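You operate a simulated robot arm through the tools that you are given. There is no shell and no other tool.

You are at the controls of a simulated two-armed robot. One attempt, no reset.

TASK
Drop the plunger, lift it again and sort the sample: torn to scrap, whole to pass.
Fine: one drop; leave the drop tray out.

Only the result counts: the job must be done as asked and must still hold three seconds after the hand-in. Knocking over, shifting, dropping, spilling or breaking anything else fails it.

THE ROBOT
Two 7-joint arms with fingered hands on one trunk that stands fixed in place. Base frame: the origin is at the foot of the trunk, x ahead of it, y to its left, z up; the work surface is at about z = 760. Lengths are in mm, angles in degrees, forces in N, time in s.
The left shoulder is at [70, 169, 1162], the right one opposite. With the tool pointing down near the work surface each hand reaches from about 100 to 660 mm from the base axis, measured 20 degrees to its own side. Payload 3.4 kg a hand.
Tool frame (each hand has its own): the origin (TCP) lies between the finger pads and is the grasp point; the fingertips stand 23 mm ahead of it; z points along the fingers, y is the line along which they close. The gripper opens to 116 mm; its body begins 65 mm behind the TCP. The gripper is a hand of 4 fingers: y runs from the thumb to the fingers, the wrist lies at [0, 0, -211] in the tool frame, and closing takes about 1.5 s.
Orientation is told as [roll, pitch, yaw] about the base's x, y, z axes, in that order, counted from this pose: with the fingers straight down and closing along the base's y, the tool's x points along the base's -x, its y along +y and its z along -z.

THE INTERFACE
- The arms move only by the tool move_arm. It takes "left_moves", "right_moves" or both (then of equal length, played together; a hand with none holds still); each is a list of rows, each an object (a shift or turn left out is 0, a gripper value left out holds the last) with "translation": the shift along the tool's x, y, z in mm, a list of three; "angular": the turn, a rotation vector about the tool's x, y, z in degrees, a list of three; "claw": the finger opening in mm, from 0 to 116. In form: [{"translation": [dx, dy, dz], "angular": [rx, ry, rz], "claw": claw}, ...]. A call has 1 to 20 rows; each row is the pose to reach, as a shift and turn from the pose commanded when the call began, along the tool's axes at that moment. Rows are played at 5 a second. More than 50 mm and 8.6 degrees between two rows, or a gripper value outside its range, and nothing of the call is played. A pose out of reach is approached as far as the arm can. The call stops where the force on the tool passes 40 N (or 10 N more than at its start, if that is more) or the arm is blocked; 0.2 s more then pass. The fingers move at their own pace (about 153 mm/s each) and stop on an object; they squeeze with about 27 N. The grip force told is the motor's: it shows also when the fingers shut on nothing. Time passes only in rows, and 0.2 s behind the last, so rows that repeat a pose let the fingers close. The reply holds the time, the measured pose of the TCP, the force on the tool along the base axes, the opening and the grip force, in the units named above and with some noise, with the torque about the TCP (base axes, N m) and any sound that the robot's microphone picked up.
- Cameras (640 x 400 px; columns grow to the right, rows downward): "scene" is now at [123.8, -44.2, 1387.3]; the picture's right is [-0.50, -0.86, 0.00], its down [-0.54, 0.32, -0.78] and it looks along [0.67, -0.39, -0.63] (base axes); focal length 247 px, centre (320, 200). "left" rides on the left gripper at [-69, 1, -90] in its tool frame; the picture's right is [-0.01, -1.00, 0.00], its down [0.79, -0.01, -0.61] and it looks along [0.61, -0.01, 0.79] (tool axes); focal length 251 px, centre (320, 200). "right" rides on the right gripper at [69, 1, -90] in its tool frame; the picture's right is [-0.01, 1.00, 0.00], its down [-0.79, -0.01, -0.61] and it looks along [-0.61, -0.01, 0.79] (tool axes); focal length 251 px, centre (320, 200). There is no depth. A picture from a camera that has moved, and an enlarged one, comes with that camera's place and axes in the base frame and with its lens.
- capture(camera): a new picture of that camera. It takes no simulated time.
- lift_body(by): slides the trunk up (or, below 0, down) by that many mm; the arms and the scene camera ride with it, the base frame stays. It gives what a move gives, with no picture.
- preshape(shape, hand): the hand has 4 fingers and takes this shape, open, in about a second: jaw (thumb against the fingers, like two jaws); tri (thumb and two fingers); tip (a fingertip pinch); poke (one finger out to press); point (the index stretched); flat (the hand flat); cup (the hand cupped); fist (a fist). The gripper value then closes the fingers along that shape, each until it touches; the sizes above hold for jaw. It gives what a move gives, with no picture.
- turn_head(pan, tilt): turns the head with the scene camera to pan (to the left, within 86 degrees either way) and tilt (down, from -29 to 69), counted from straight ahead of the robot. It gives what a move gives.
- inspect(camera, box): a new picture of the part [left, top, right, bottom] of that camera's present view, enlarged. It takes no simulated time.
- sign_off(): hands the job in; it is judged then, once.

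Places have to be worked out from the pictures, the camera data and where the tool is seen. Open the grippers and draw the arms clear of the work before you hand the job in, unless the task says otherwise.

The tools are called after "Call:" by a JSON object that holds its "name" and its "arguments". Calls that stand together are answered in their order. move_arm: Moves the arms, as the interface text tells. Its arguments: {"type":"object","properties":{"left_moves":{"type":"array","items":{"type":"object","properties":{"translation":{"type":"array","items":{"type":"number"}},"angular":{"type":"array","items":{"type":"number"}},"claw":{"type":"number"}}}},"right_moves":{"type":"array","items":{"type":"object","properties":{"translation":{"type":"array","items":{"type":"number"}},"angular":{"type":"array","items":{"type":"number"}},"claw":{"type":"number"}}}}},"required":[]} The other tools are called the same way: lift_body (by) moves the trunk up or down; preshape (shape, hand) gives the hand a shape; turn_head (pan, tilt) turns the head that bears the scene camera; capture (camera) takes a picture; inspect (camera, box) takes an enlarged picture of a part of a camera's view; sign_off () hands the job in.

At the start:

```text
t: 0.0
left_eef_pos: [468.8, -65.7, 1237.8]
left_ee_rot: [-0.1, -0.1, 0.0]
left_force: [0.1, 0.8, 0.5]
left_torque: [0.0, -0.02, 0.01]
left_width: 116.3
left_finger_force: 0.0
left_shape: jaw
right_eef_pos: [420.3, -398.8, 1208.8]
right_ee_rot: [0.0, 0.0, 0.0]
right_force: [0.7, 1.0, -0.4]
right_torque: [-0.06, 0.0, 0.04]
right_width: 115.8
right_finger_force: 0.0
right_shape: jaw
trunk travel left (down, up): [-669.0, 271.0]
head pan, tilt (commanded): [-30.3, 38.7]
```

scene: 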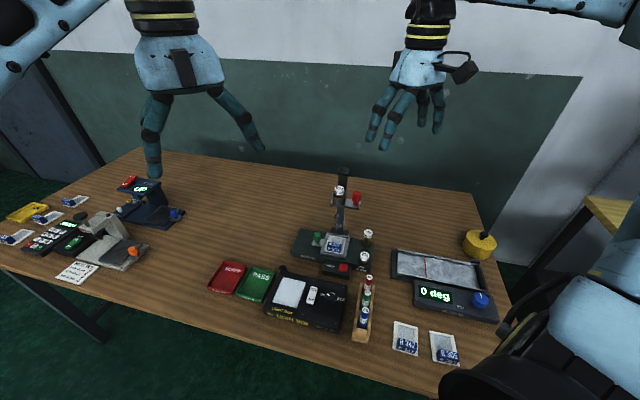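
right: 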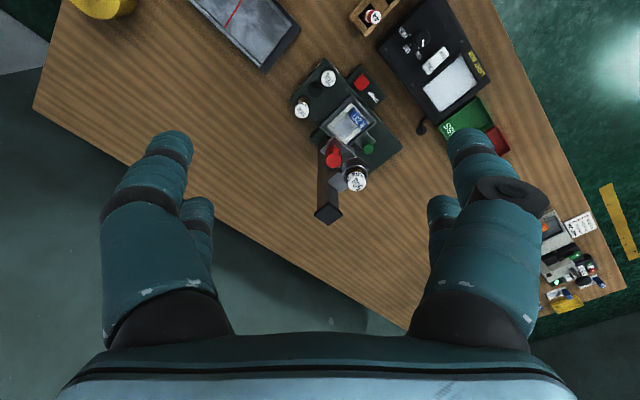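
left: 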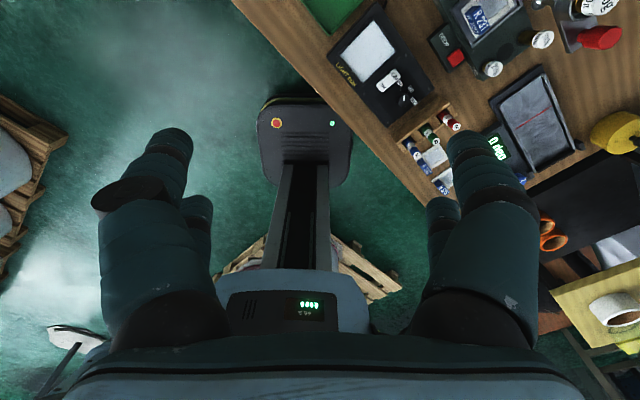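

I'll look closer at the central drop rig and its surroundings before moving anything.

Call:
{"name": "inspect", "arguments": {"camera": "scene", "box": [270, 160, 400, 290]}}

Call:
{"name": "inspect", "arguments": {"camera": "scene", "box": [190, 240, 390, 350]}}

Call:
{"name": "inspect", "arguments": {"camera": "right", "box": [270, 40, 430, 240]}}

Call:
{"name": "inspect", "arguments": {"camera": "scene", "box": [380, 230, 510, 370]}}

Call:
{"name": "inspect", "arguments": {"camera": "scene", "box": [0, 160, 200, 290]}}

```text
3.08 times, centred on (335, 225) of scene
camera zoom: at [123.8, -44.2, 1387.3], right [-0.5, -0.86, 0.0], down [-0.54, 0.32, -0.78], along [0.67, -0.39, -0.63], focal length 760 px, centre (274, 123)
```

zoom: 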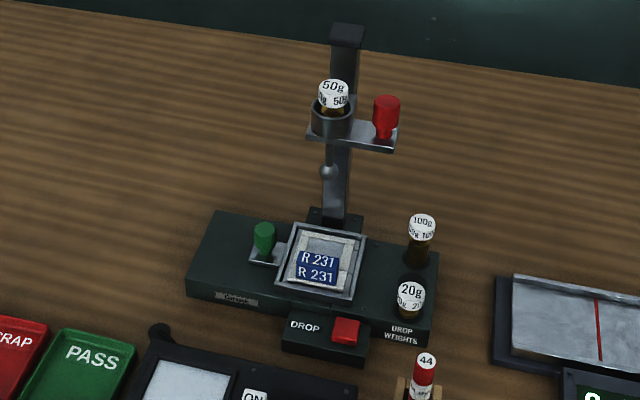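

```text
3.20 times, centred on (290, 295) of scene
camera zoom: at [123.8, -44.2, 1387.3], right [-0.5, -0.86, 0.0], down [-0.54, 0.32, -0.78], along [0.67, -0.39, -0.63], focal length 790 px, centre (416, -104)
```

zoom: 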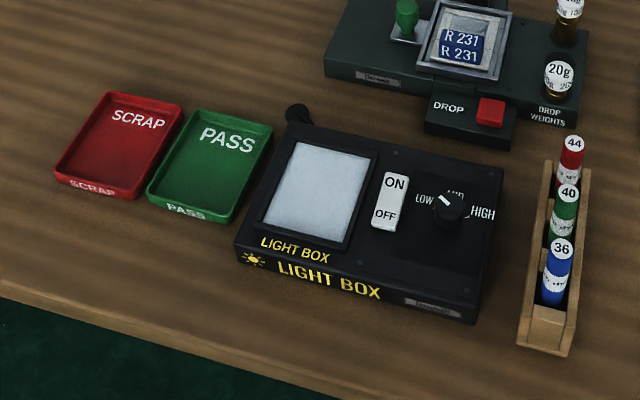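

```text
2.00 times, centred on (350, 140) of right
camera zoom: at [352.0, -398.1, 1298.5], right [0.01, 1.0, 0.0], down [0.79, -0.01, 0.61], along [0.61, -0.01, -0.79], focal length 503 px, centre (260, 320)
```

zoom: 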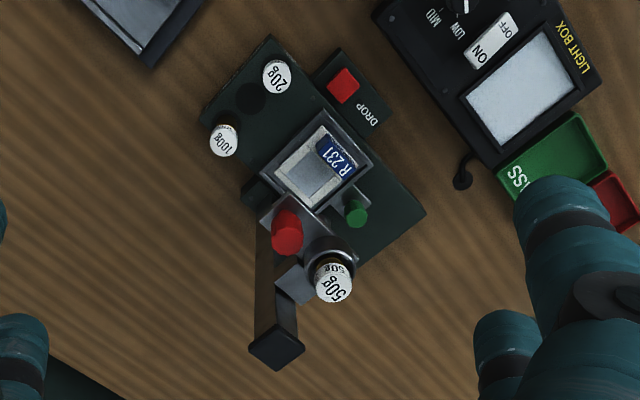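

```text
2.86 times, centred on (445, 300) of scene
camera zoom: at [123.8, -44.2, 1387.3], right [-0.5, -0.86, 0.0], down [-0.54, 0.32, -0.78], along [0.67, -0.39, -0.63], focal length 705 px, centre (-37, -86)
```

zoom: 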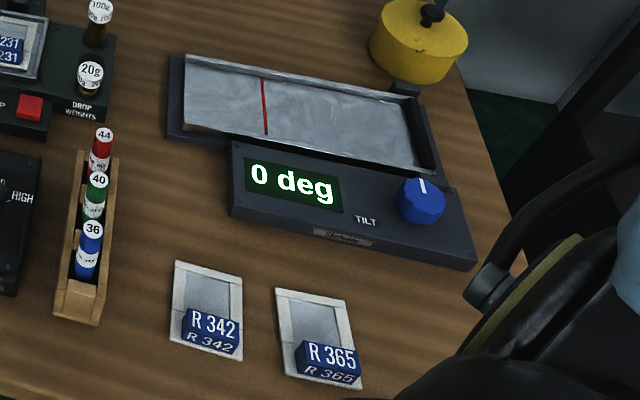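

```text
3.08 times, centred on (100, 225) of scene
camera zoom: at [123.8, -44.2, 1387.3], right [-0.5, -0.86, 0.0], down [-0.54, 0.32, -0.78], along [0.67, -0.39, -0.63], focal length 760 px, centre (997, 123)
```

zoom: 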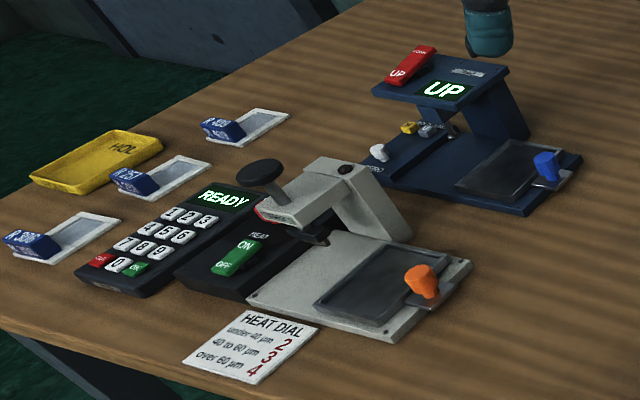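

The rig at the centre carries R 231 in a tray with a green knob. The plunger carriage is up, with the 50 g weight at about (548,-350,1002) and the red lift knob at about (514,-382,988). The DROP button is at the front. I'll bring the right hand's camera closer for a better look.

Call:
{"name": "move_arm", "arguments": {"right_moves": [{"translation": [7, 20, 35]}, {"translation": [14, 40, 75]}, {"translation": [20, 59, 115]}, {"translation": [20, 59, 129]}]}}

Call:
{"name": "capture", "arguments": {"camera": "right"}}

Call:
{"name": "inspect", "arguments": {"camera": "right", "box": [240, 40, 440, 240]}}

Call:
{"name": "inspect", "arguments": {"camera": "left", "box": [320, 0, 640, 200]}}

```text
t: 1.0
left_eef_pos: [467.8, -65.9, 1237.6]
left_ee_rot: [0.0, -0.1, 0.0]
left_force: [0.3, 0.3, -0.3]
left_torque: [-0.01, -0.02, -0.03]
left_width: 115.4
left_finger_force: 0.0
left_shape: jaw
right_eef_pos: [403.7, -338.9, 1080.5]
right_ee_rot: [-0.1, -0.2, 0.0]
right_force: [0.4, -0.4, -0.4]
right_torque: [0.01, 0.0, 0.0]
right_width: 116.1
right_finger_force: 0.0
right_shape: jaw
trunk travel left (down, up): [-669.0, 271.0]
head pan, tilt (commanded): [-30.3, 38.7]
```

```text
taken
camera right: at [334.5, -338.3, 1170.4], right [0.01, 1.0, 0.0], down [0.79, -0.01, 0.61], along [0.61, -0.01, -0.79], focal length 251 px, centre (320, 200)
```

right: 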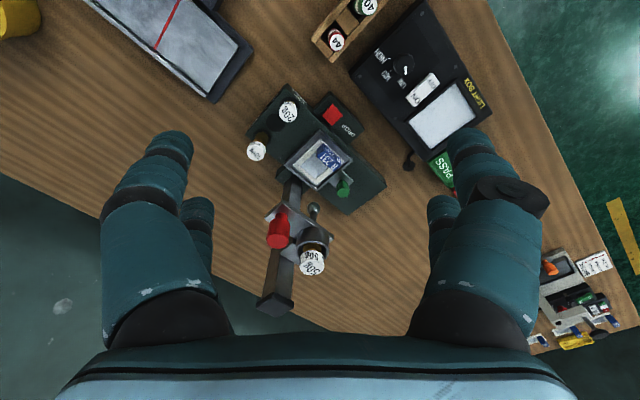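

```text
2.00 times, centred on (340, 140) of right
camera zoom: at [334.5, -338.3, 1170.4], right [0.01, 1.0, 0.0], down [0.79, -0.01, 0.61], along [0.61, -0.01, -0.79], focal length 503 px, centre (280, 320)
```

zoom: 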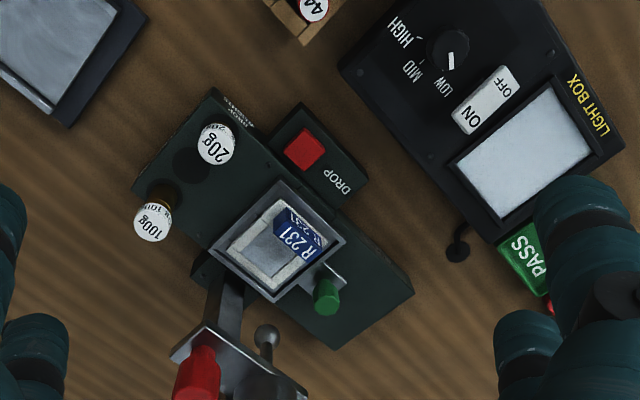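

```text
2.00 times, centred on (480, 100) of left
camera zoom: at [538.1, -64.1, 1327.7], right [0.01, -1.0, 0.0], down [-0.8, -0.01, 0.61], along [-0.61, -0.01, -0.8], focal length 503 px, centre (0, 400)
```

zoom: 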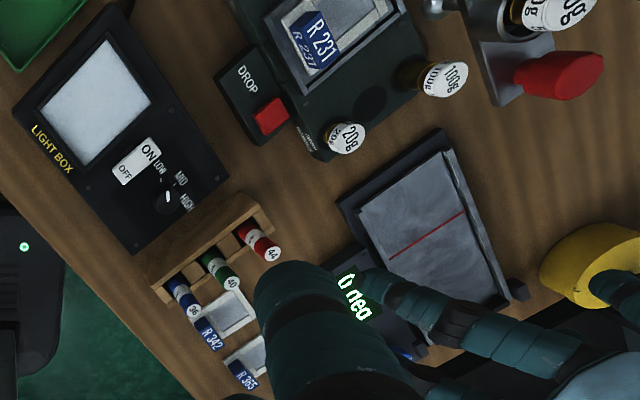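

The readings so far: DROP button top at about (465,-320,789), tray centre at about (537,-341,804), plunger tip over the sample at about (550,-351,909). The rig faces about (-0.7,+0.7). I'll yaw the right hand 45° so its camera looks at the rig from its front, keeping clear of it.

Call:
{"name": "move_arm", "arguments": {"right_moves": [{"translation": [-9.7, 9.6, 20.6], "angular": [0, 0, 6.43]}, {"translation": [-19.4, 19.1, 41.1], "angular": [0, 0, 12.86]}, {"translation": [-29.1, 28.7, 61.7], "angular": [0, 0, 19.29]}, {"translation": [-38.9, 38.3, 82.3], "angular": [0, 0, 25.71]}, {"translation": [-48.6, 47.9, 102.9], "angular": [0, 0, 32.14]}, {"translation": [-58.3, 57.4, 123.4], "angular": [0, 0, 38.57]}, {"translation": [-68, 67, 144], "angular": [0, 0, 45]}, {"translation": [-68, 67, 144], "angular": [0, 0, 45]}]}}

Call:
{"name": "capture", "arguments": {"camera": "right"}}

Call:
{"name": "inspect", "arguments": {"camera": "right", "box": [220, 40, 420, 240]}}

Call:
{"name": "capture", "arguments": {"camera": "scene"}}

```text
t: 2.8
left_eef_pos: [468.4, -65.3, 1237.0]
left_ee_rot: [-0.1, -0.1, 0.0]
left_force: [0.2, 0.1, -1.0]
left_torque: [0.0, -0.01, 0.01]
left_width: 116.1
left_finger_force: 0.2
left_shape: jaw
right_eef_pos: [469.7, -274.8, 935.9]
right_ee_rot: [0.0, 0.1, -45.1]
right_force: [0.2, -0.2, 0.1]
right_torque: [-0.02, 0.0, -0.02]
right_width: 115.9
right_finger_force: 0.1
right_shape: jaw
trunk travel left (down, up): [-669.0, 271.0]
head pan, tilt (commanded): [-30.3, 38.7]
```

```text
taken
camera right: at [420.7, -225.9, 1025.1], right [0.71, 0.7, 0.0], down [0.56, -0.57, 0.61], along [0.42, -0.43, -0.79], focal length 251 px, centre (320, 200)
```

right: 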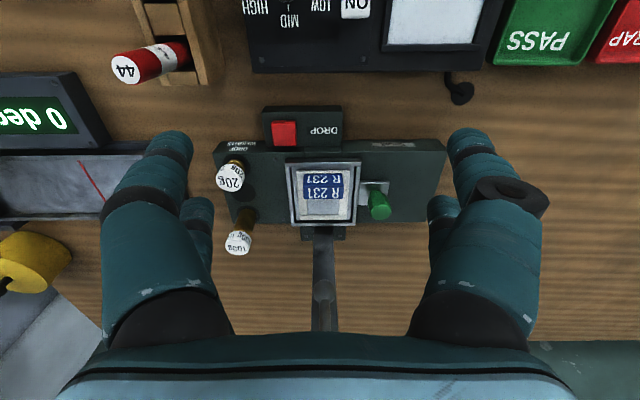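

```text
2.00 times, centred on (320, 140) of right
camera zoom: at [420.7, -225.9, 1025.1], right [0.71, 0.7, 0.0], down [0.56, -0.57, 0.61], along [0.42, -0.43, -0.79], focal length 503 px, centre (320, 320)
```

zoom: 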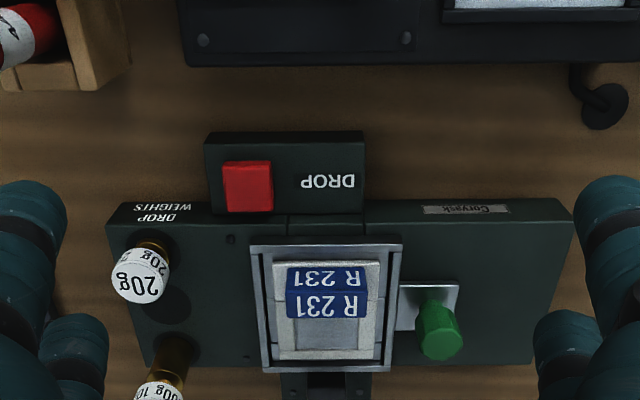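

```text
taken
camera scene: at [123.2, -44.2, 1387.3], right [-0.5, -0.86, 0.0], down [-0.54, 0.32, -0.78], along [0.67, -0.39, -0.62], focal length 247 px, centre (320, 200)
```

scene: 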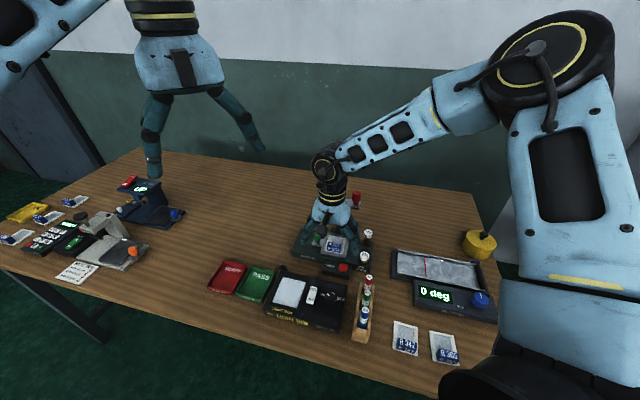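

The yawed view is well aligned with the rig: the tray with R 231 sits under the plunger, with its green knob on a side tab. I'll enlarge further to find out which way the tray slides.

Call:
{"name": "inspect", "arguments": {"camera": "right", "box": [260, 120, 400, 250]}}

Call:
{"name": "inspect", "arguments": {"camera": "right", "box": [290, 200, 350, 260]}}

Call:
{"name": "inspect", "arguments": {"camera": "scene", "box": [290, 180, 380, 280]}}

Call:
{"name": "inspect", "arguments": {"camera": "left", "box": [440, 0, 600, 100]}}

Call:
{"name": "inspect", "arguments": {"camera": "scene", "box": [60, 170, 190, 280]}}

```text
3.08 times, centred on (330, 185) of right
camera zoom: at [420.7, -225.9, 1025.1], right [0.71, 0.7, 0.0], down [0.56, -0.57, 0.61], along [0.42, -0.43, -0.79], focal length 774 px, centre (289, 246)
```

zoom: 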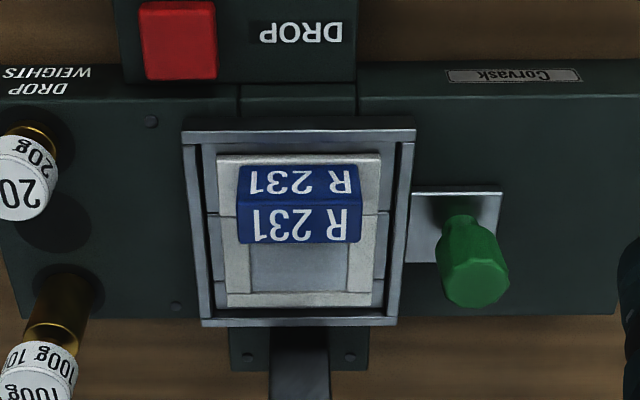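

```text
6.67 times, centred on (320, 230) of right
camera zoom: at [420.7, -225.9, 1025.1], right [0.71, 0.7, 0.0], down [0.56, -0.57, 0.61], along [0.42, -0.43, -0.79], focal length 1676 px, centre (320, 0)
```

zoom: 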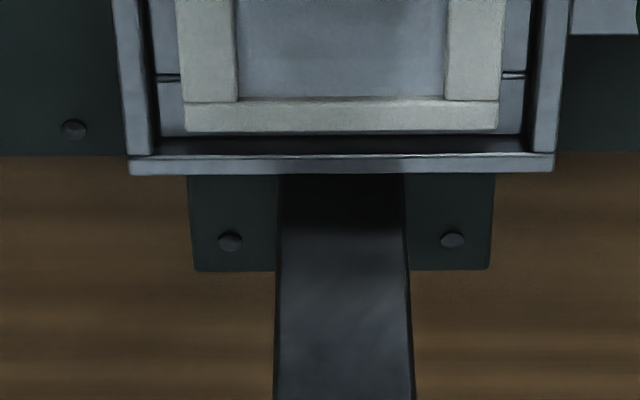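

```text
4.00 times, centred on (335, 230) of scene
camera zoom: at [123.2, -44.2, 1387.3], right [-0.5, -0.86, 0.0], down [-0.54, 0.32, -0.78], along [0.67, -0.39, -0.62], focal length 987 px, centre (260, 80)
```

zoom: 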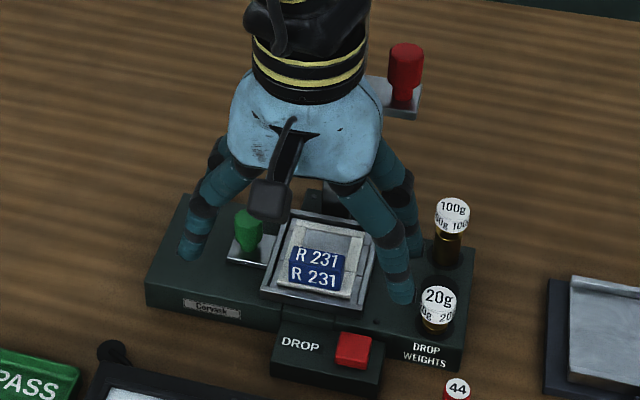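

```text
4.00 times, centred on (520, 50) of left
camera zoom: at [537.6, -63.7, 1328.0], right [0.01, -1.0, 0.0], down [-0.8, -0.01, 0.61], along [-0.61, -0.01, -0.8], focal length 1006 px, centre (-480, 800)
```

zoom: 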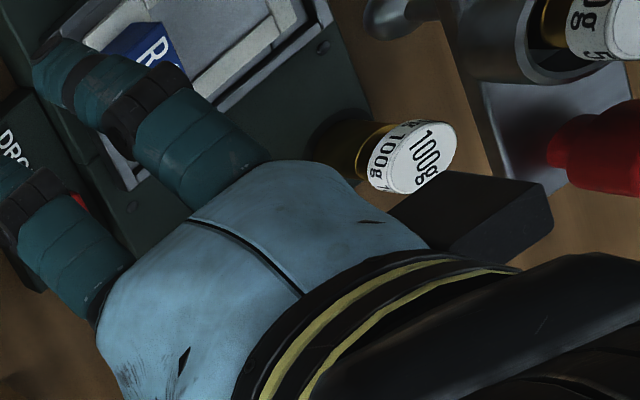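

```text
3.64 times, centred on (125, 225) of scene
camera zoom: at [123.2, -44.2, 1387.3], right [-0.5, -0.86, 0.0], down [-0.54, 0.32, -0.78], along [0.67, -0.39, -0.62], focal length 898 px, centre (1029, 109)
```

zoom: 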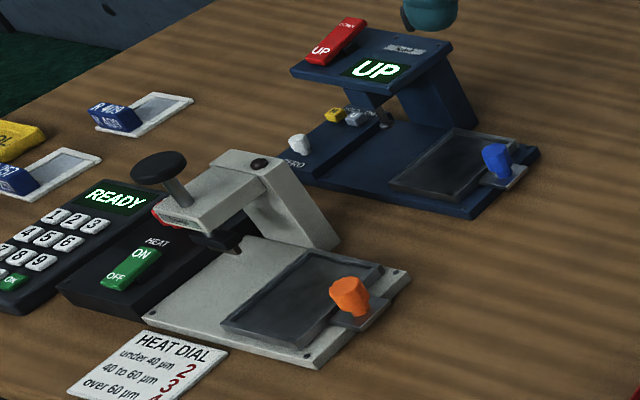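

The tray knob sits on the rig's left side, and the plunger axis passes through the film window, so the tray appears to be in. I'll shape the right hand to poke here, clear of everything, and see where the finger is.

Call:
{"name": "preshape", "arguments": {"hand": "right", "shape": "poke"}}

Call:
{"name": "capture", "arguments": {"camera": "right"}}

Call:
{"name": "inspect", "arguments": {"camera": "scene", "box": [280, 140, 400, 280]}}

Call:
{"name": "inspect", "arguments": {"camera": "left", "box": [380, 0, 640, 160]}}

```text
t: 3.7
left_eef_pos: [469.4, -64.4, 1237.3]
left_ee_rot: [0.0, -0.1, -0.1]
left_force: [-0.2, -0.4, -0.2]
left_torque: [-0.04, -0.01, 0.0]
left_width: 116.0
left_finger_force: 0.0
left_shape: jaw
right_eef_pos: [470.0, -273.8, 936.1]
right_ee_rot: [0.0, 0.1, -45.1]
right_force: [0.2, -0.5, 0.3]
right_torque: [0.02, 0.04, -0.02]
right_width: 0.0
right_finger_force: 0.0
right_shape: poke
trunk travel left (down, up): [-669.0, 271.0]
head pan, tilt (commanded): [-30.3, 38.7]
```

```text
taken
camera right: at [421.1, -226.1, 1025.1], right [0.71, 0.7, 0.0], down [0.56, -0.57, 0.61], along [0.42, -0.43, -0.79], focal length 251 px, centre (320, 200)
```

right: 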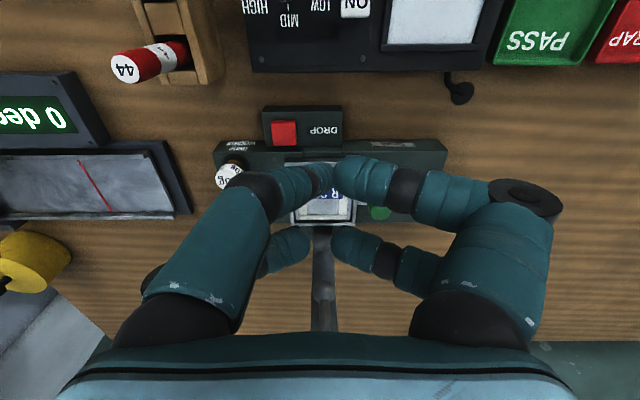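

```text
2.86 times, centred on (340, 210) of scene
camera zoom: at [123.9, -44.1, 1387.2], right [-0.5, -0.86, 0.0], down [-0.54, 0.32, -0.78], along [0.67, -0.39, -0.63], focal length 705 px, centre (263, 171)
```

zoom: 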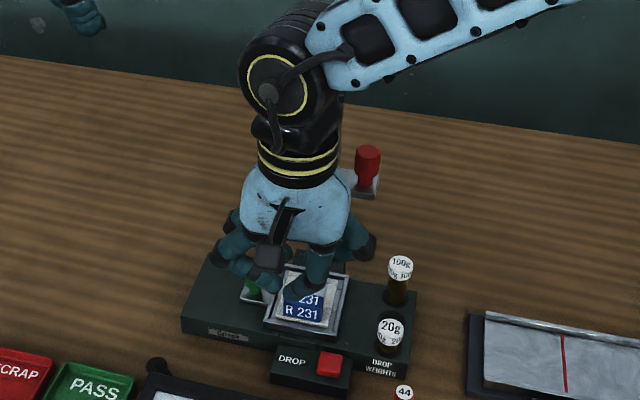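

```text
2.46 times, centred on (510, 80) of left
camera zoom: at [538.4, -63.6, 1327.6], right [0.01, -1.0, 0.0], down [-0.8, -0.01, 0.61], along [-0.61, -0.01, -0.8], focal length 619 px, centre (-148, 495)
```

zoom: 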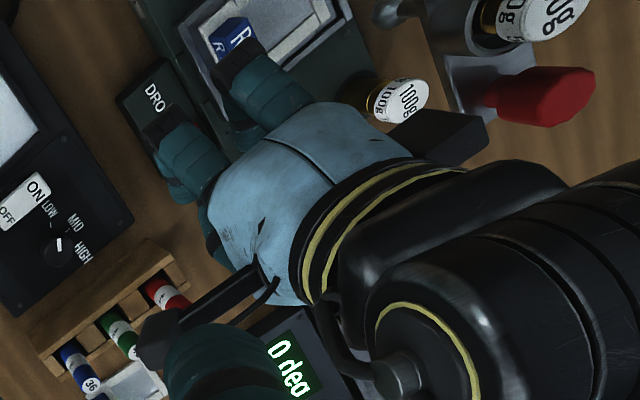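

The poke shape seems to have folded the fingers inward. I'll enlarge to see which finger is the pressing one.

Call:
{"name": "inspect", "arguments": {"camera": "right", "box": [200, 120, 460, 300]}}

Call:
{"name": "inspect", "arguments": {"camera": "scene", "box": [310, 190, 370, 250]}}

Call:
{"name": "inspect", "arguments": {"camera": "left", "box": [430, 0, 530, 90]}}

```text
2.22 times, centred on (330, 210) of right
camera zoom: at [421.1, -226.1, 1025.1], right [0.71, 0.7, 0.0], down [0.56, -0.57, 0.61], along [0.42, -0.43, -0.79], focal length 559 px, centre (298, 178)
```

zoom: 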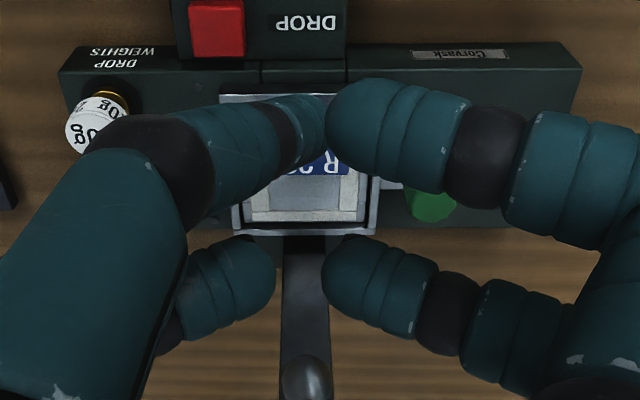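

```text
6.67 times, centred on (340, 220) of scene
camera zoom: at [123.9, -44.1, 1387.2], right [-0.5, -0.86, 0.0], down [-0.54, 0.32, -0.78], along [0.67, -0.39, -0.63], focal length 1646 px, centre (187, 67)
```

zoom: 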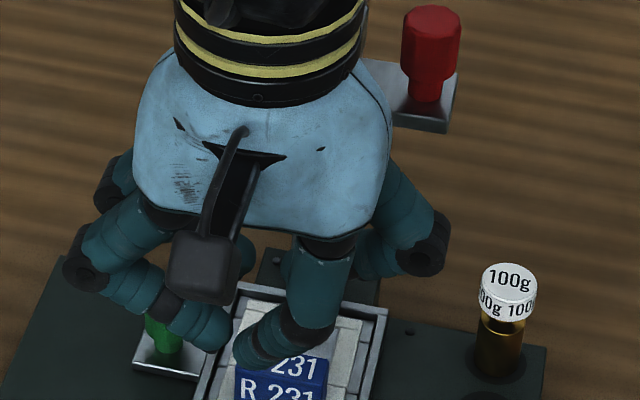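

```text
4.44 times, centred on (480, 45) of left
camera zoom: at [538.4, -63.6, 1327.6], right [0.01, -1.0, 0.0], down [-0.8, -0.01, 0.61], along [-0.61, -0.01, -0.8], focal length 1118 px, centre (-391, 889)
```

zoom: 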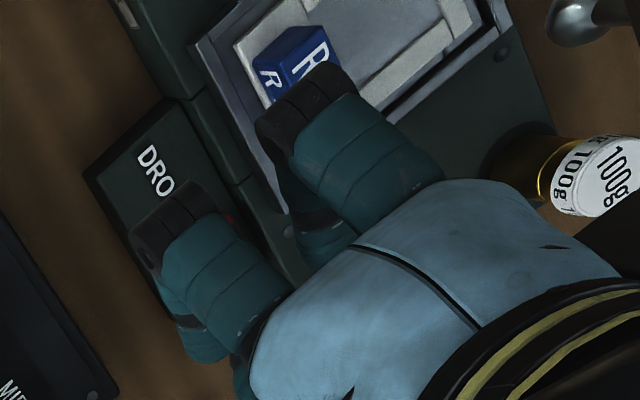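

In poke, one finger (front, thumb side) reaches down further but slants under the others. I'll try the "point" shape to see if it gives a more clearly visible straight finger.

Call:
{"name": "preshape", "arguments": {"hand": "right", "shape": "point"}}

Call:
{"name": "capture", "arguments": {"camera": "right"}}

Call:
{"name": "inspect", "arguments": {"camera": "scene", "box": [290, 160, 390, 260]}}

Call:
{"name": "inspect", "arguments": {"camera": "left", "box": [400, 0, 600, 140]}}

```text
t: 4.6
left_eef_pos: [469.7, -64.6, 1236.7]
left_ee_rot: [0.0, -0.1, 0.1]
left_force: [-0.4, -0.9, 0.1]
left_torque: [0.0, -0.02, 0.01]
left_width: 116.0
left_finger_force: 0.0
left_shape: jaw
right_eef_pos: [470.7, -275.2, 935.6]
right_ee_rot: [0.0, 0.0, -45.0]
right_force: [0.7, 0.1, -0.2]
right_torque: [-0.04, 0.02, -0.02]
right_width: 0.1
right_finger_force: 0.0
right_shape: point
trunk travel left (down, up): [-669.0, 271.0]
head pan, tilt (commanded): [-30.3, 38.7]
```

```text
taken
camera right: at [421.0, -226.0, 1025.2], right [0.71, 0.7, 0.0], down [0.56, -0.57, 0.61], along [0.43, -0.43, -0.79], focal length 251 px, centre (320, 200)
```

right: 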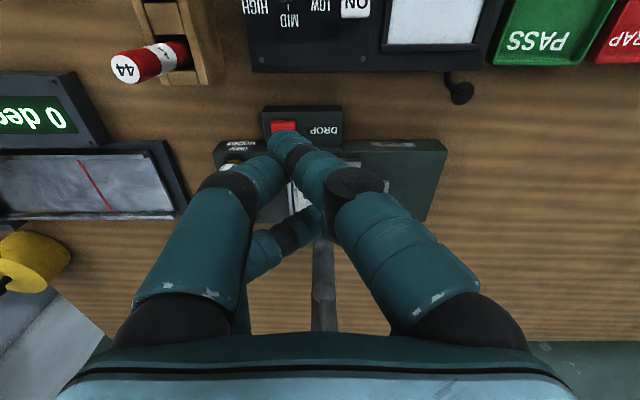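

```text
4.00 times, centred on (340, 210) of scene
camera zoom: at [123.8, -44.1, 1387.3], right [-0.5, -0.86, 0.0], down [-0.54, 0.32, -0.78], along [0.67, -0.39, -0.63], focal length 987 px, centre (240, 160)
```

zoom: 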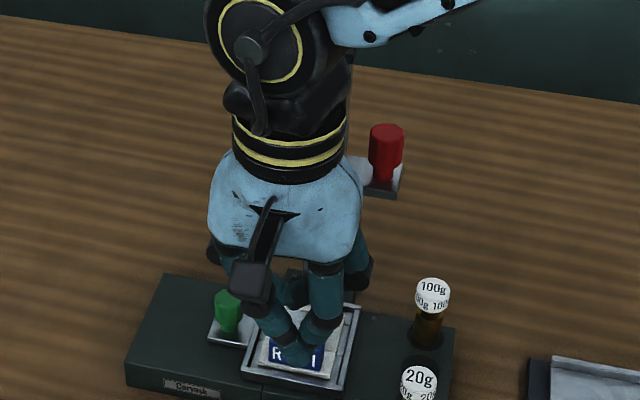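

```text
2.86 times, centred on (500, 70) of left
camera zoom: at [538.2, -63.6, 1327.7], right [0.01, -1.0, 0.0], down [-0.8, -0.01, 0.61], along [-0.61, -0.01, -0.8], focal length 718 px, centre (-194, 571)
```

zoom: 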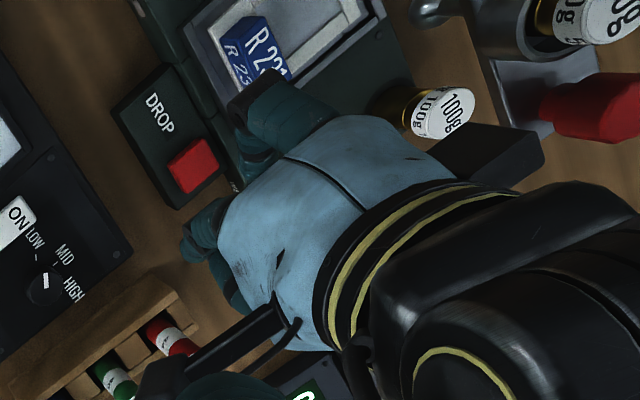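

Point gives a visible index tip. I'll enlarge both views to locate the index tip and the other fingers in relation to it.

Call:
{"name": "inspect", "arguments": {"camera": "right", "box": [200, 100, 400, 260]}}

Call:
{"name": "inspect", "arguments": {"camera": "scene", "box": [320, 210, 370, 260]}}

```text
2.50 times, centred on (300, 180) of right
camera zoom: at [421.0, -226.0, 1025.2], right [0.71, 0.7, 0.0], down [0.56, -0.57, 0.61], along [0.43, -0.43, -0.79], focal length 629 px, centre (370, 250)
```

zoom: 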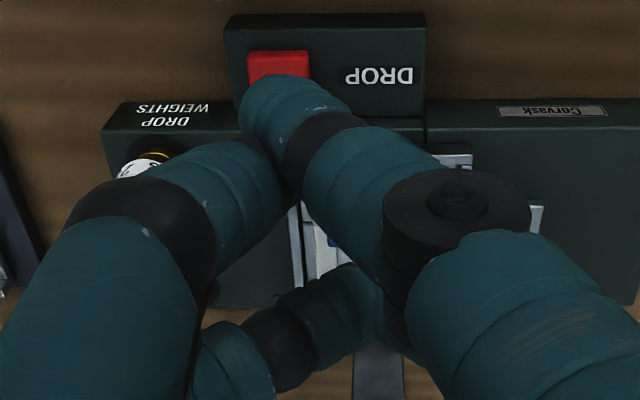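

```text
8.00 times, centred on (345, 235) of scene
camera zoom: at [123.8, -44.1, 1387.3], right [-0.5, -0.86, 0.0], down [-0.54, 0.32, -0.78], along [0.67, -0.39, -0.63], focal length 1975 px, centre (120, -80)
```

zoom: 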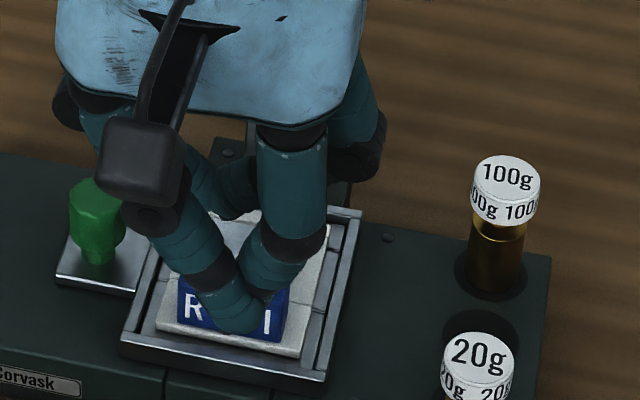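

In point the rear fingers hang about as low as the index, so pressing straight down could touch the tray. I'll check the "tip" shape, which would also suit the knobs and the sample block.

Call:
{"name": "preshape", "arguments": {"hand": "right", "shape": "tip"}}

Call:
{"name": "capture", "arguments": {"camera": "right"}}

Call:
{"name": "inspect", "arguments": {"camera": "scene", "box": [300, 180, 380, 260]}}

```text
t: 5.5
left_eef_pos: [468.0, -64.3, 1237.5]
left_ee_rot: [0.1, -0.1, 0.0]
left_force: [-0.8, -0.4, -0.4]
left_torque: [0.01, -0.01, -0.04]
left_width: 115.9
left_finger_force: 0.1
left_shape: jaw
right_eef_pos: [469.0, -273.9, 935.5]
right_ee_rot: [0.0, 0.0, -45.0]
right_force: [-0.2, 0.5, -0.3]
right_torque: [0.01, 0.01, 0.01]
right_width: 115.8
right_finger_force: 0.0
right_shape: tip
trunk travel left (down, up): [-669.0, 271.0]
head pan, tilt (commanded): [-30.3, 38.7]
```

```text
taken
camera right: at [421.0, -226.0, 1025.1], right [0.71, 0.7, 0.0], down [0.56, -0.57, 0.61], along [0.42, -0.43, -0.79], focal length 251 px, centre (320, 200)
```

right: 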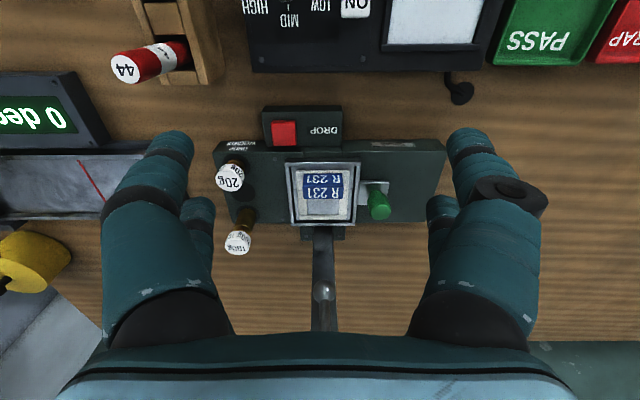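

```text
5.00 times, centred on (340, 220) of scene
camera zoom: at [123.8, -44.1, 1387.3], right [-0.5, -0.86, 0.0], down [-0.54, 0.32, -0.78], along [0.67, -0.39, -0.63], focal length 1234 px, centre (220, 100)
```

zoom: 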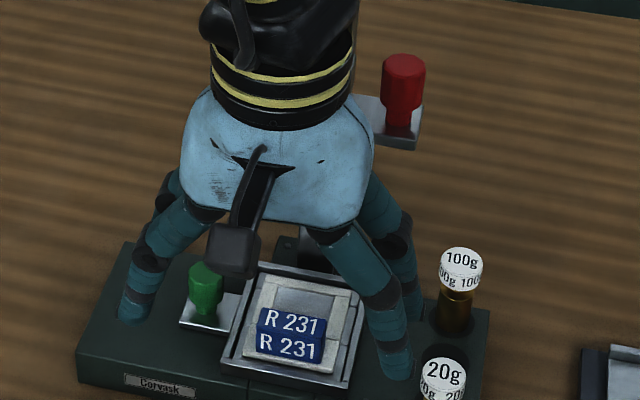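

Tip opens like the jaw; I'll close it here in free air to see how the fingertips meet.

Call:
{"name": "move_arm", "arguments": {"right_moves": [{"claw": 0}, {"claw": 0}, {"claw": 0}, {"claw": 0}, {"claw": 0}, {"claw": 0}, {"claw": 0}, {"claw": 0}]}}

Call:
{"name": "inspect", "arguments": {"camera": "right", "box": [160, 100, 480, 300]}}

Call:
{"name": "inspect", "arguments": {"camera": "scene", "box": [300, 180, 380, 260]}}

```text
t: 7.3
left_eef_pos: [469.1, -65.3, 1237.9]
left_ee_rot: [0.1, -0.1, 0.0]
left_force: [-0.1, -0.4, 0.2]
left_torque: [-0.01, 0.03, -0.03]
left_width: 115.9
left_finger_force: 0.0
left_shape: jaw
right_eef_pos: [470.5, -274.9, 934.6]
right_ee_rot: [0.0, 0.1, -45.0]
right_force: [-0.2, 0.5, 0.8]
right_torque: [0.0, 0.01, 0.01]
right_width: 0.2
right_finger_force: 26.9
right_shape: tip
trunk travel left (down, up): [-669.0, 271.0]
head pan, tilt (commanded): [-30.3, 38.7]
```

```text
2.00 times, centred on (320, 200) of right
camera zoom: at [421.0, -226.0, 1025.2], right [0.71, 0.7, 0.0], down [0.56, -0.57, 0.61], along [0.42, -0.43, -0.79], focal length 503 px, centre (320, 200)
```

zoom: 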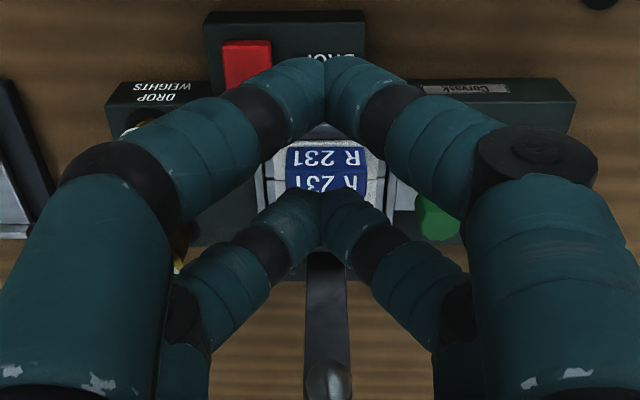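

```text
5.00 times, centred on (340, 220) of scene
camera zoom: at [123.8, -44.1, 1387.3], right [-0.5, -0.86, 0.0], down [-0.54, 0.32, -0.78], along [0.67, -0.39, -0.63], focal length 1234 px, centre (220, 100)
```

zoom: 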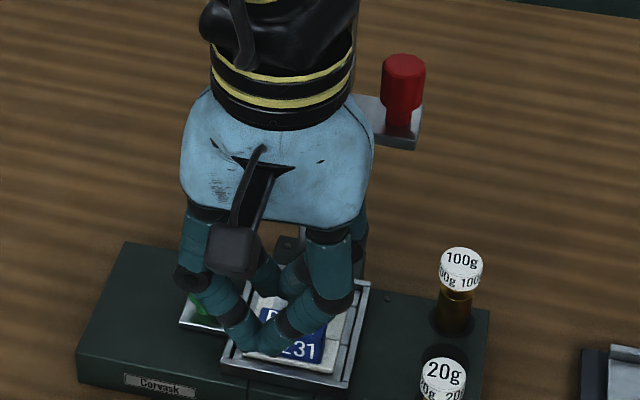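

The closed fingertips meet as two pairs, at tool x of about +20 and -16. If I tilt the hand, the front pair becomes the lowest point and makes a clean presser. I'll yaw the hand to -90° first while staying high, so the tilted hand avoids the light-box dial, the weights and the carriage.

Call:
{"name": "move_arm", "arguments": {"right_moves": [{"translation": [-2.1, -2.6, -2.3], "angular": [0, 0, 7.5], "claw": 0}, {"translation": [-4.1, -5.3, -4.7], "angular": [0, 0, 15], "claw": 0}, {"translation": [-6.2, -8, -7], "angular": [0, 0, 22.5], "claw": 0}, {"translation": [-8.3, -10.6, -9.3], "angular": [0, 0, 30], "claw": 0}, {"translation": [-10.3, -13.3, -11.7], "angular": [0, 0, 37.5], "claw": 0}, {"translation": [-12.4, -15.9, -14], "angular": [0, 0, 45], "claw": 0}, {"translation": [-12.4, -15.9, -14], "angular": [0, 0, 45], "claw": 0}]}}

```text
t: 8.3
left_eef_pos: [466.2, -62.1, 1238.3]
left_ee_rot: [-0.2, -0.2, 0.0]
left_force: [1.2, 0.1, -0.7]
left_torque: [0.05, 0.04, 0.02]
left_width: 115.9
left_finger_force: 0.1
left_shape: jaw
right_eef_pos: [468.2, -347.9, 950.6]
right_ee_rot: [0.0, 1.9, -73.9]
right_force: [-15.9, 14.8, 15.3]
right_torque: [-0.48, -0.81, 0.32]
right_width: 0.0
right_finger_force: 27.1
right_shape: tip
right hand out of reach, approached as far as the arm can: row 2, 3, 4, 5
trunk travel left (down, up): [-669.0, 271.0]
head pan, tilt (commanded): [-30.3, 38.7]
stopped in row 5 (right hand): the force on the tool passed its limit at 71 N (the readings are from after the stop); the commanded pose is now the measured one
```

The arm went off course (poses out of reach) and hit something, with force at 71 N. I'll look at what happened before moving again.

Call:
{"name": "capture", "arguments": {"camera": "scene"}}

Call:
{"name": "capture", "arguments": {"camera": "right"}}

Call:
{"name": "inspect", "arguments": {"camera": "scene", "box": [270, 140, 430, 290]}}

Call:
{"name": "capture", "arguments": {"camera": "left"}}

```text
taken
camera scene: at [121.0, -40.2, 1387.7], right [-0.5, -0.86, 0.0], down [-0.54, 0.31, -0.78], along [0.68, -0.4, -0.62], focal length 247 px, centre (320, 200)
```

scene: 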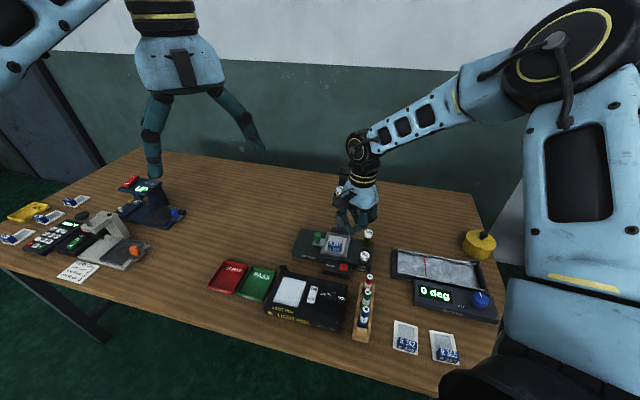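

```text
taken
camera right: at [451.1, -285.9, 1042.6], right [0.96, 0.27, 0.0], down [0.22, -0.78, 0.58], along [0.15, -0.56, -0.81], focal length 251 px, centre (320, 200)
```

right: 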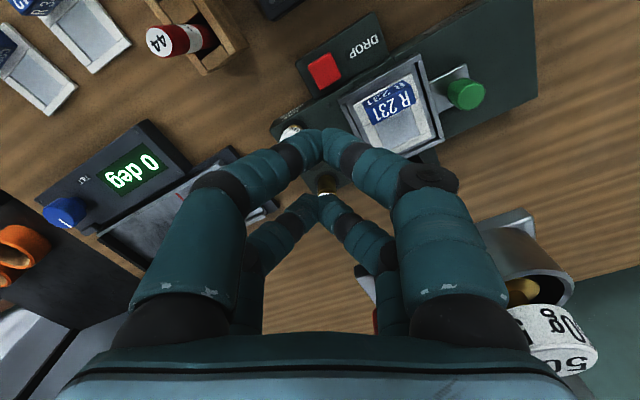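

```text
2.67 times, centred on (350, 215) of scene
camera zoom: at [121.0, -40.2, 1387.7], right [-0.5, -0.86, 0.0], down [-0.54, 0.31, -0.78], along [0.68, -0.4, -0.62], focal length 658 px, centre (240, 160)
```

zoom: 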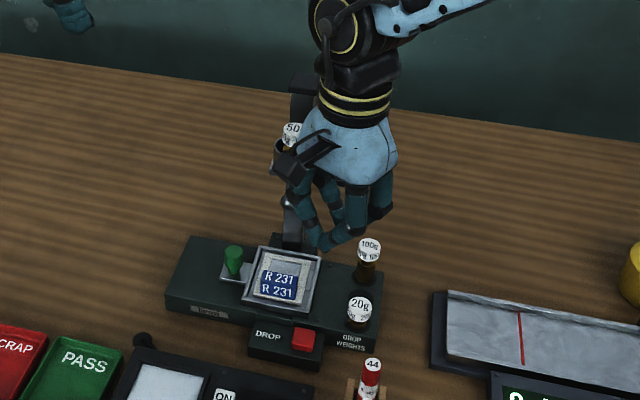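

```text
taken
camera left: at [535.5, -59.9, 1328.9], right [0.01, -1.0, 0.0], down [-0.8, 0.0, 0.6], along [-0.6, -0.01, -0.8], focal length 251 px, centre (320, 200)
```

left: 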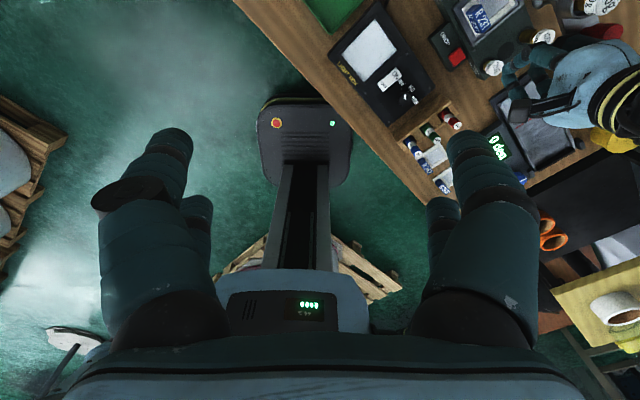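

The hand's lower side is pressing on the raised carriage knob, which is still up, and the weight still appears to be in its cup. I'll back off in small steps towards the earlier good pose, away from the contact.

Call:
{"name": "move_arm", "arguments": {"right_moves": [{"translation": [5, 0, -2], "angular": [0, 0, -2], "claw": 0}, {"translation": [10, 0.5, -4], "angular": [0, 0, -4], "claw": 0}]}}

Call:
{"name": "capture", "arguments": {"camera": "right"}}

```text
t: 8.9
left_eef_pos: [469.4, -65.3, 1237.5]
left_ee_rot: [0.1, -0.1, -0.1]
left_force: [-0.5, 0.9, 0.2]
left_torque: [0.02, 0.03, 0.02]
left_width: 115.7
left_finger_force: 0.1
left_shape: jaw
right_eef_pos: [469.3, -343.3, 953.6]
right_ee_rot: [0.2, 1.9, -70.0]
right_force: [0.5, 0.0, 0.0]
right_torque: [-0.01, 0.0, 0.02]
right_width: 0.0
right_finger_force: 26.6
right_shape: tip
trunk travel left (down, up): [-669.0, 271.0]
head pan, tilt (commanded): [-30.3, 38.7]
```

```text
taken
camera right: at [447.2, -281.9, 1045.8], right [0.94, 0.33, 0.0], down [0.27, -0.77, 0.58], along [0.2, -0.55, -0.81], focal length 251 px, centre (320, 200)
```

right: 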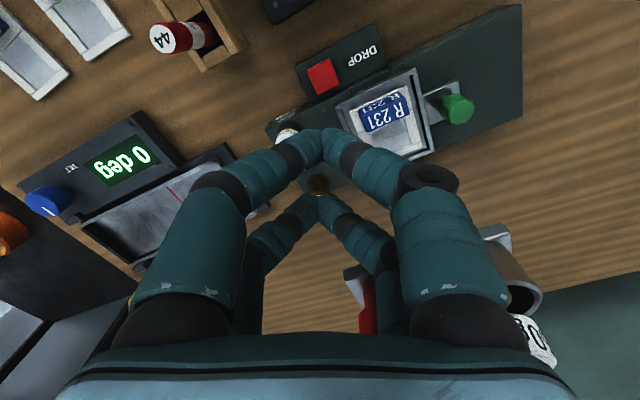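

Contact is released (force about 0) and the weight is still in its cup. I'll continue back to the open area in front, undoing the yaw.

Call:
{"name": "move_arm", "arguments": {"right_moves": [{"translation": [14, 2, -8], "angular": [0, 0, -5], "claw": 0}, {"translation": [28, 4, -16], "angular": [0, 0, -10], "claw": 0}, {"translation": [42, 6, -24], "angular": [0, 0, -15], "claw": 0}, {"translation": [54, 8, -30], "angular": [0, 0, -20], "claw": 0}, {"translation": [58, 9.5, -30], "angular": [0, 0, -25], "claw": 0}, {"translation": [58, 9.5, -30], "angular": [0, 0, -25], "claw": 0}]}}

Call:
{"name": "capture", "arguments": {"camera": "right"}}

Call:
{"name": "inspect", "arguments": {"camera": "scene", "box": [270, 140, 430, 290]}}

Call:
{"name": "inspect", "arguments": {"camera": "left", "box": [400, 0, 640, 150]}}

```text
t: 10.3
left_eef_pos: [469.7, -65.5, 1238.0]
left_ee_rot: [0.0, 0.0, 0.0]
left_force: [-0.1, 0.1, 0.5]
left_torque: [0.0, 0.02, 0.01]
left_width: 116.0
left_finger_force: 0.1
left_shape: jaw
right_eef_pos: [459.1, -286.8, 985.7]
right_ee_rot: [0.8, 1.8, -45.0]
right_force: [-0.6, 0.7, -0.7]
right_torque: [-0.04, 0.03, 0.03]
right_width: 0.1
right_finger_force: 27.2
right_shape: tip
trunk travel left (down, up): [-669.0, 271.0]
head pan, tilt (commanded): [-30.3, 38.7]
```

```text
taken
camera right: at [411.5, -240.7, 1077.9], right [0.71, 0.7, 0.01], down [0.56, -0.59, 0.58], along [0.42, -0.41, -0.81], focal length 251 px, centre (320, 200)
```

right: 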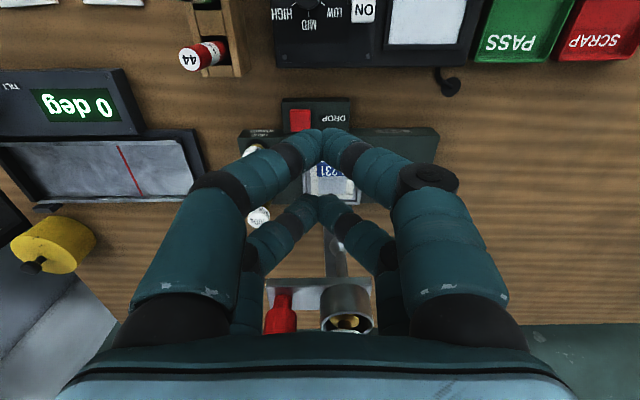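

```text
2.67 times, centred on (350, 215) of scene
camera zoom: at [123.8, -44.1, 1387.2], right [-0.5, -0.86, 0.0], down [-0.54, 0.32, -0.78], along [0.67, -0.39, -0.63], focal length 658 px, centre (240, 160)
```

zoom: 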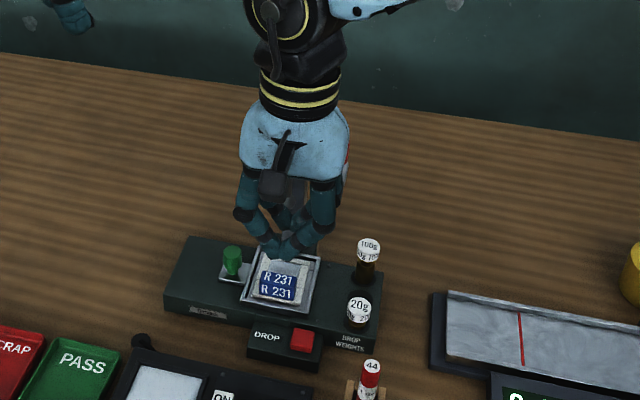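

```text
2.67 times, centred on (520, 75) of left
camera zoom: at [538.1, -63.9, 1327.5], right [0.01, -1.0, 0.0], down [-0.8, -0.01, 0.61], along [-0.61, -0.01, -0.8], focal length 670 px, centre (-213, 533)
```

zoom: 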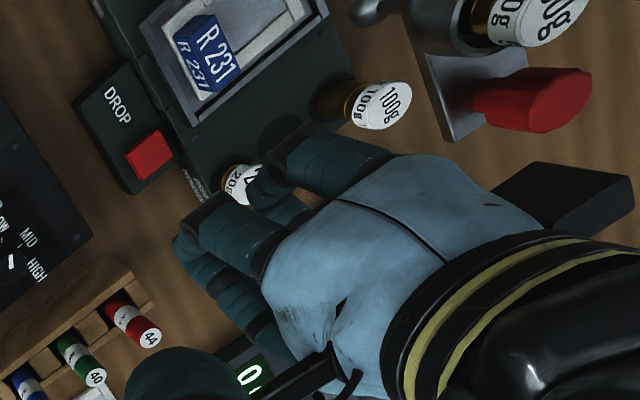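

The rig is intact: plunger up, 50 g weight seated, DROP not pressed. Poke has one finger about 20 mm longer than the rest, so I'll go back to poke and tilt the hand 20° towards the rig at this safe height.

Call:
{"name": "preshape", "arguments": {"hand": "right", "shape": "poke"}}

Call:
{"name": "move_arm", "arguments": {"right_moves": [{"angular": [0, -6.5, 0]}, {"angular": [0, -13, 0]}, {"angular": [0, -20, 0]}, {"angular": [0, -20, 0]}]}}

Call:
{"name": "capture", "arguments": {"camera": "right"}}

Call:
{"name": "inspect", "arguments": {"camera": "scene", "box": [290, 160, 390, 270]}}

Call:
{"name": "inspect", "arguments": {"camera": "left", "box": [400, 0, 640, 150]}}

```text
t: 11.2
left_eef_pos: [470.6, -65.0, 1236.8]
left_ee_rot: [0.1, -0.1, -0.1]
left_force: [1.0, -0.3, 0.2]
left_torque: [0.04, 0.01, 0.01]
left_width: 116.1
left_finger_force: 0.0
left_shape: jaw
right_eef_pos: [459.1, -286.9, 986.0]
right_ee_rot: [0.8, 1.9, -44.9]
right_force: [0.6, 0.0, 0.1]
right_torque: [0.0, 0.02, 0.03]
right_width: 0.4
right_finger_force: 0.1
right_shape: poke
trunk travel left (down, up): [-669.0, 271.0]
head pan, tilt (commanded): [-30.3, 38.7]
```

```text
t: 12.2
left_eef_pos: [469.1, -64.9, 1237.3]
left_ee_rot: [0.0, 0.0, 0.0]
left_force: [0.5, 1.0, 0.9]
left_torque: [-0.02, -0.01, -0.02]
left_width: 115.5
left_finger_force: 0.0
left_shape: jaw
right_eef_pos: [475.7, -333.2, 1013.2]
right_ee_rot: [1.0, -18.1, -45.0]
right_force: [-0.3, 0.1, -0.7]
right_torque: [-0.01, -0.03, -0.01]
right_width: 0.0
right_finger_force: 0.1
right_shape: poke
right hand out of reach, approached as far as the arm can: row 2, 3, 4
trunk travel left (down, up): [-669.0, 271.0]
head pan, tilt (commanded): [-30.3, 38.7]
```

```text
taken
camera right: at [409.8, -268.7, 1077.8], right [0.71, 0.7, 0.02], down [0.39, -0.41, 0.82], along [0.59, -0.58, -0.57], focal length 251 px, centre (320, 200)
```

right: 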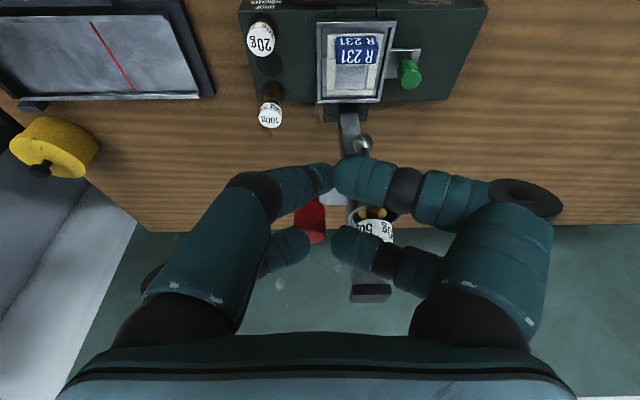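

```text
3.64 times, centred on (340, 215) of scene
camera zoom: at [124.0, -43.8, 1387.2], right [-0.5, -0.86, 0.0], down [-0.54, 0.32, -0.78], along [0.67, -0.39, -0.63], focal length 898 px, centre (247, 146)
```

zoom: 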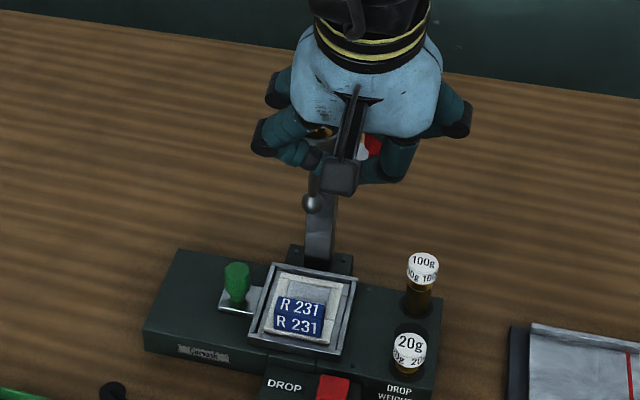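

```text
2.67 times, centred on (520, 75) of left
camera zoom: at [538.3, -63.5, 1327.4], right [0.01, -1.0, 0.0], down [-0.8, -0.01, 0.61], along [-0.61, -0.01, -0.8], focal length 670 px, centre (-213, 533)
```

zoom: 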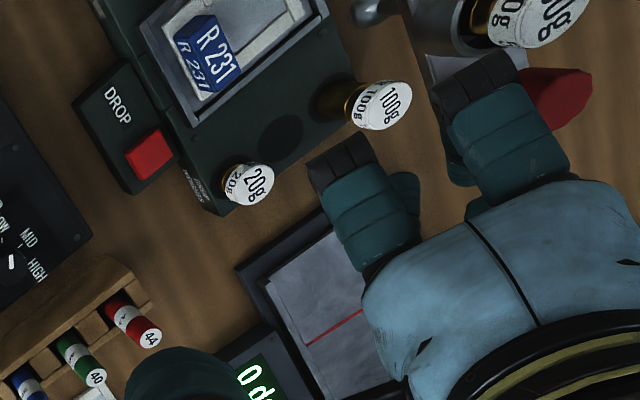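

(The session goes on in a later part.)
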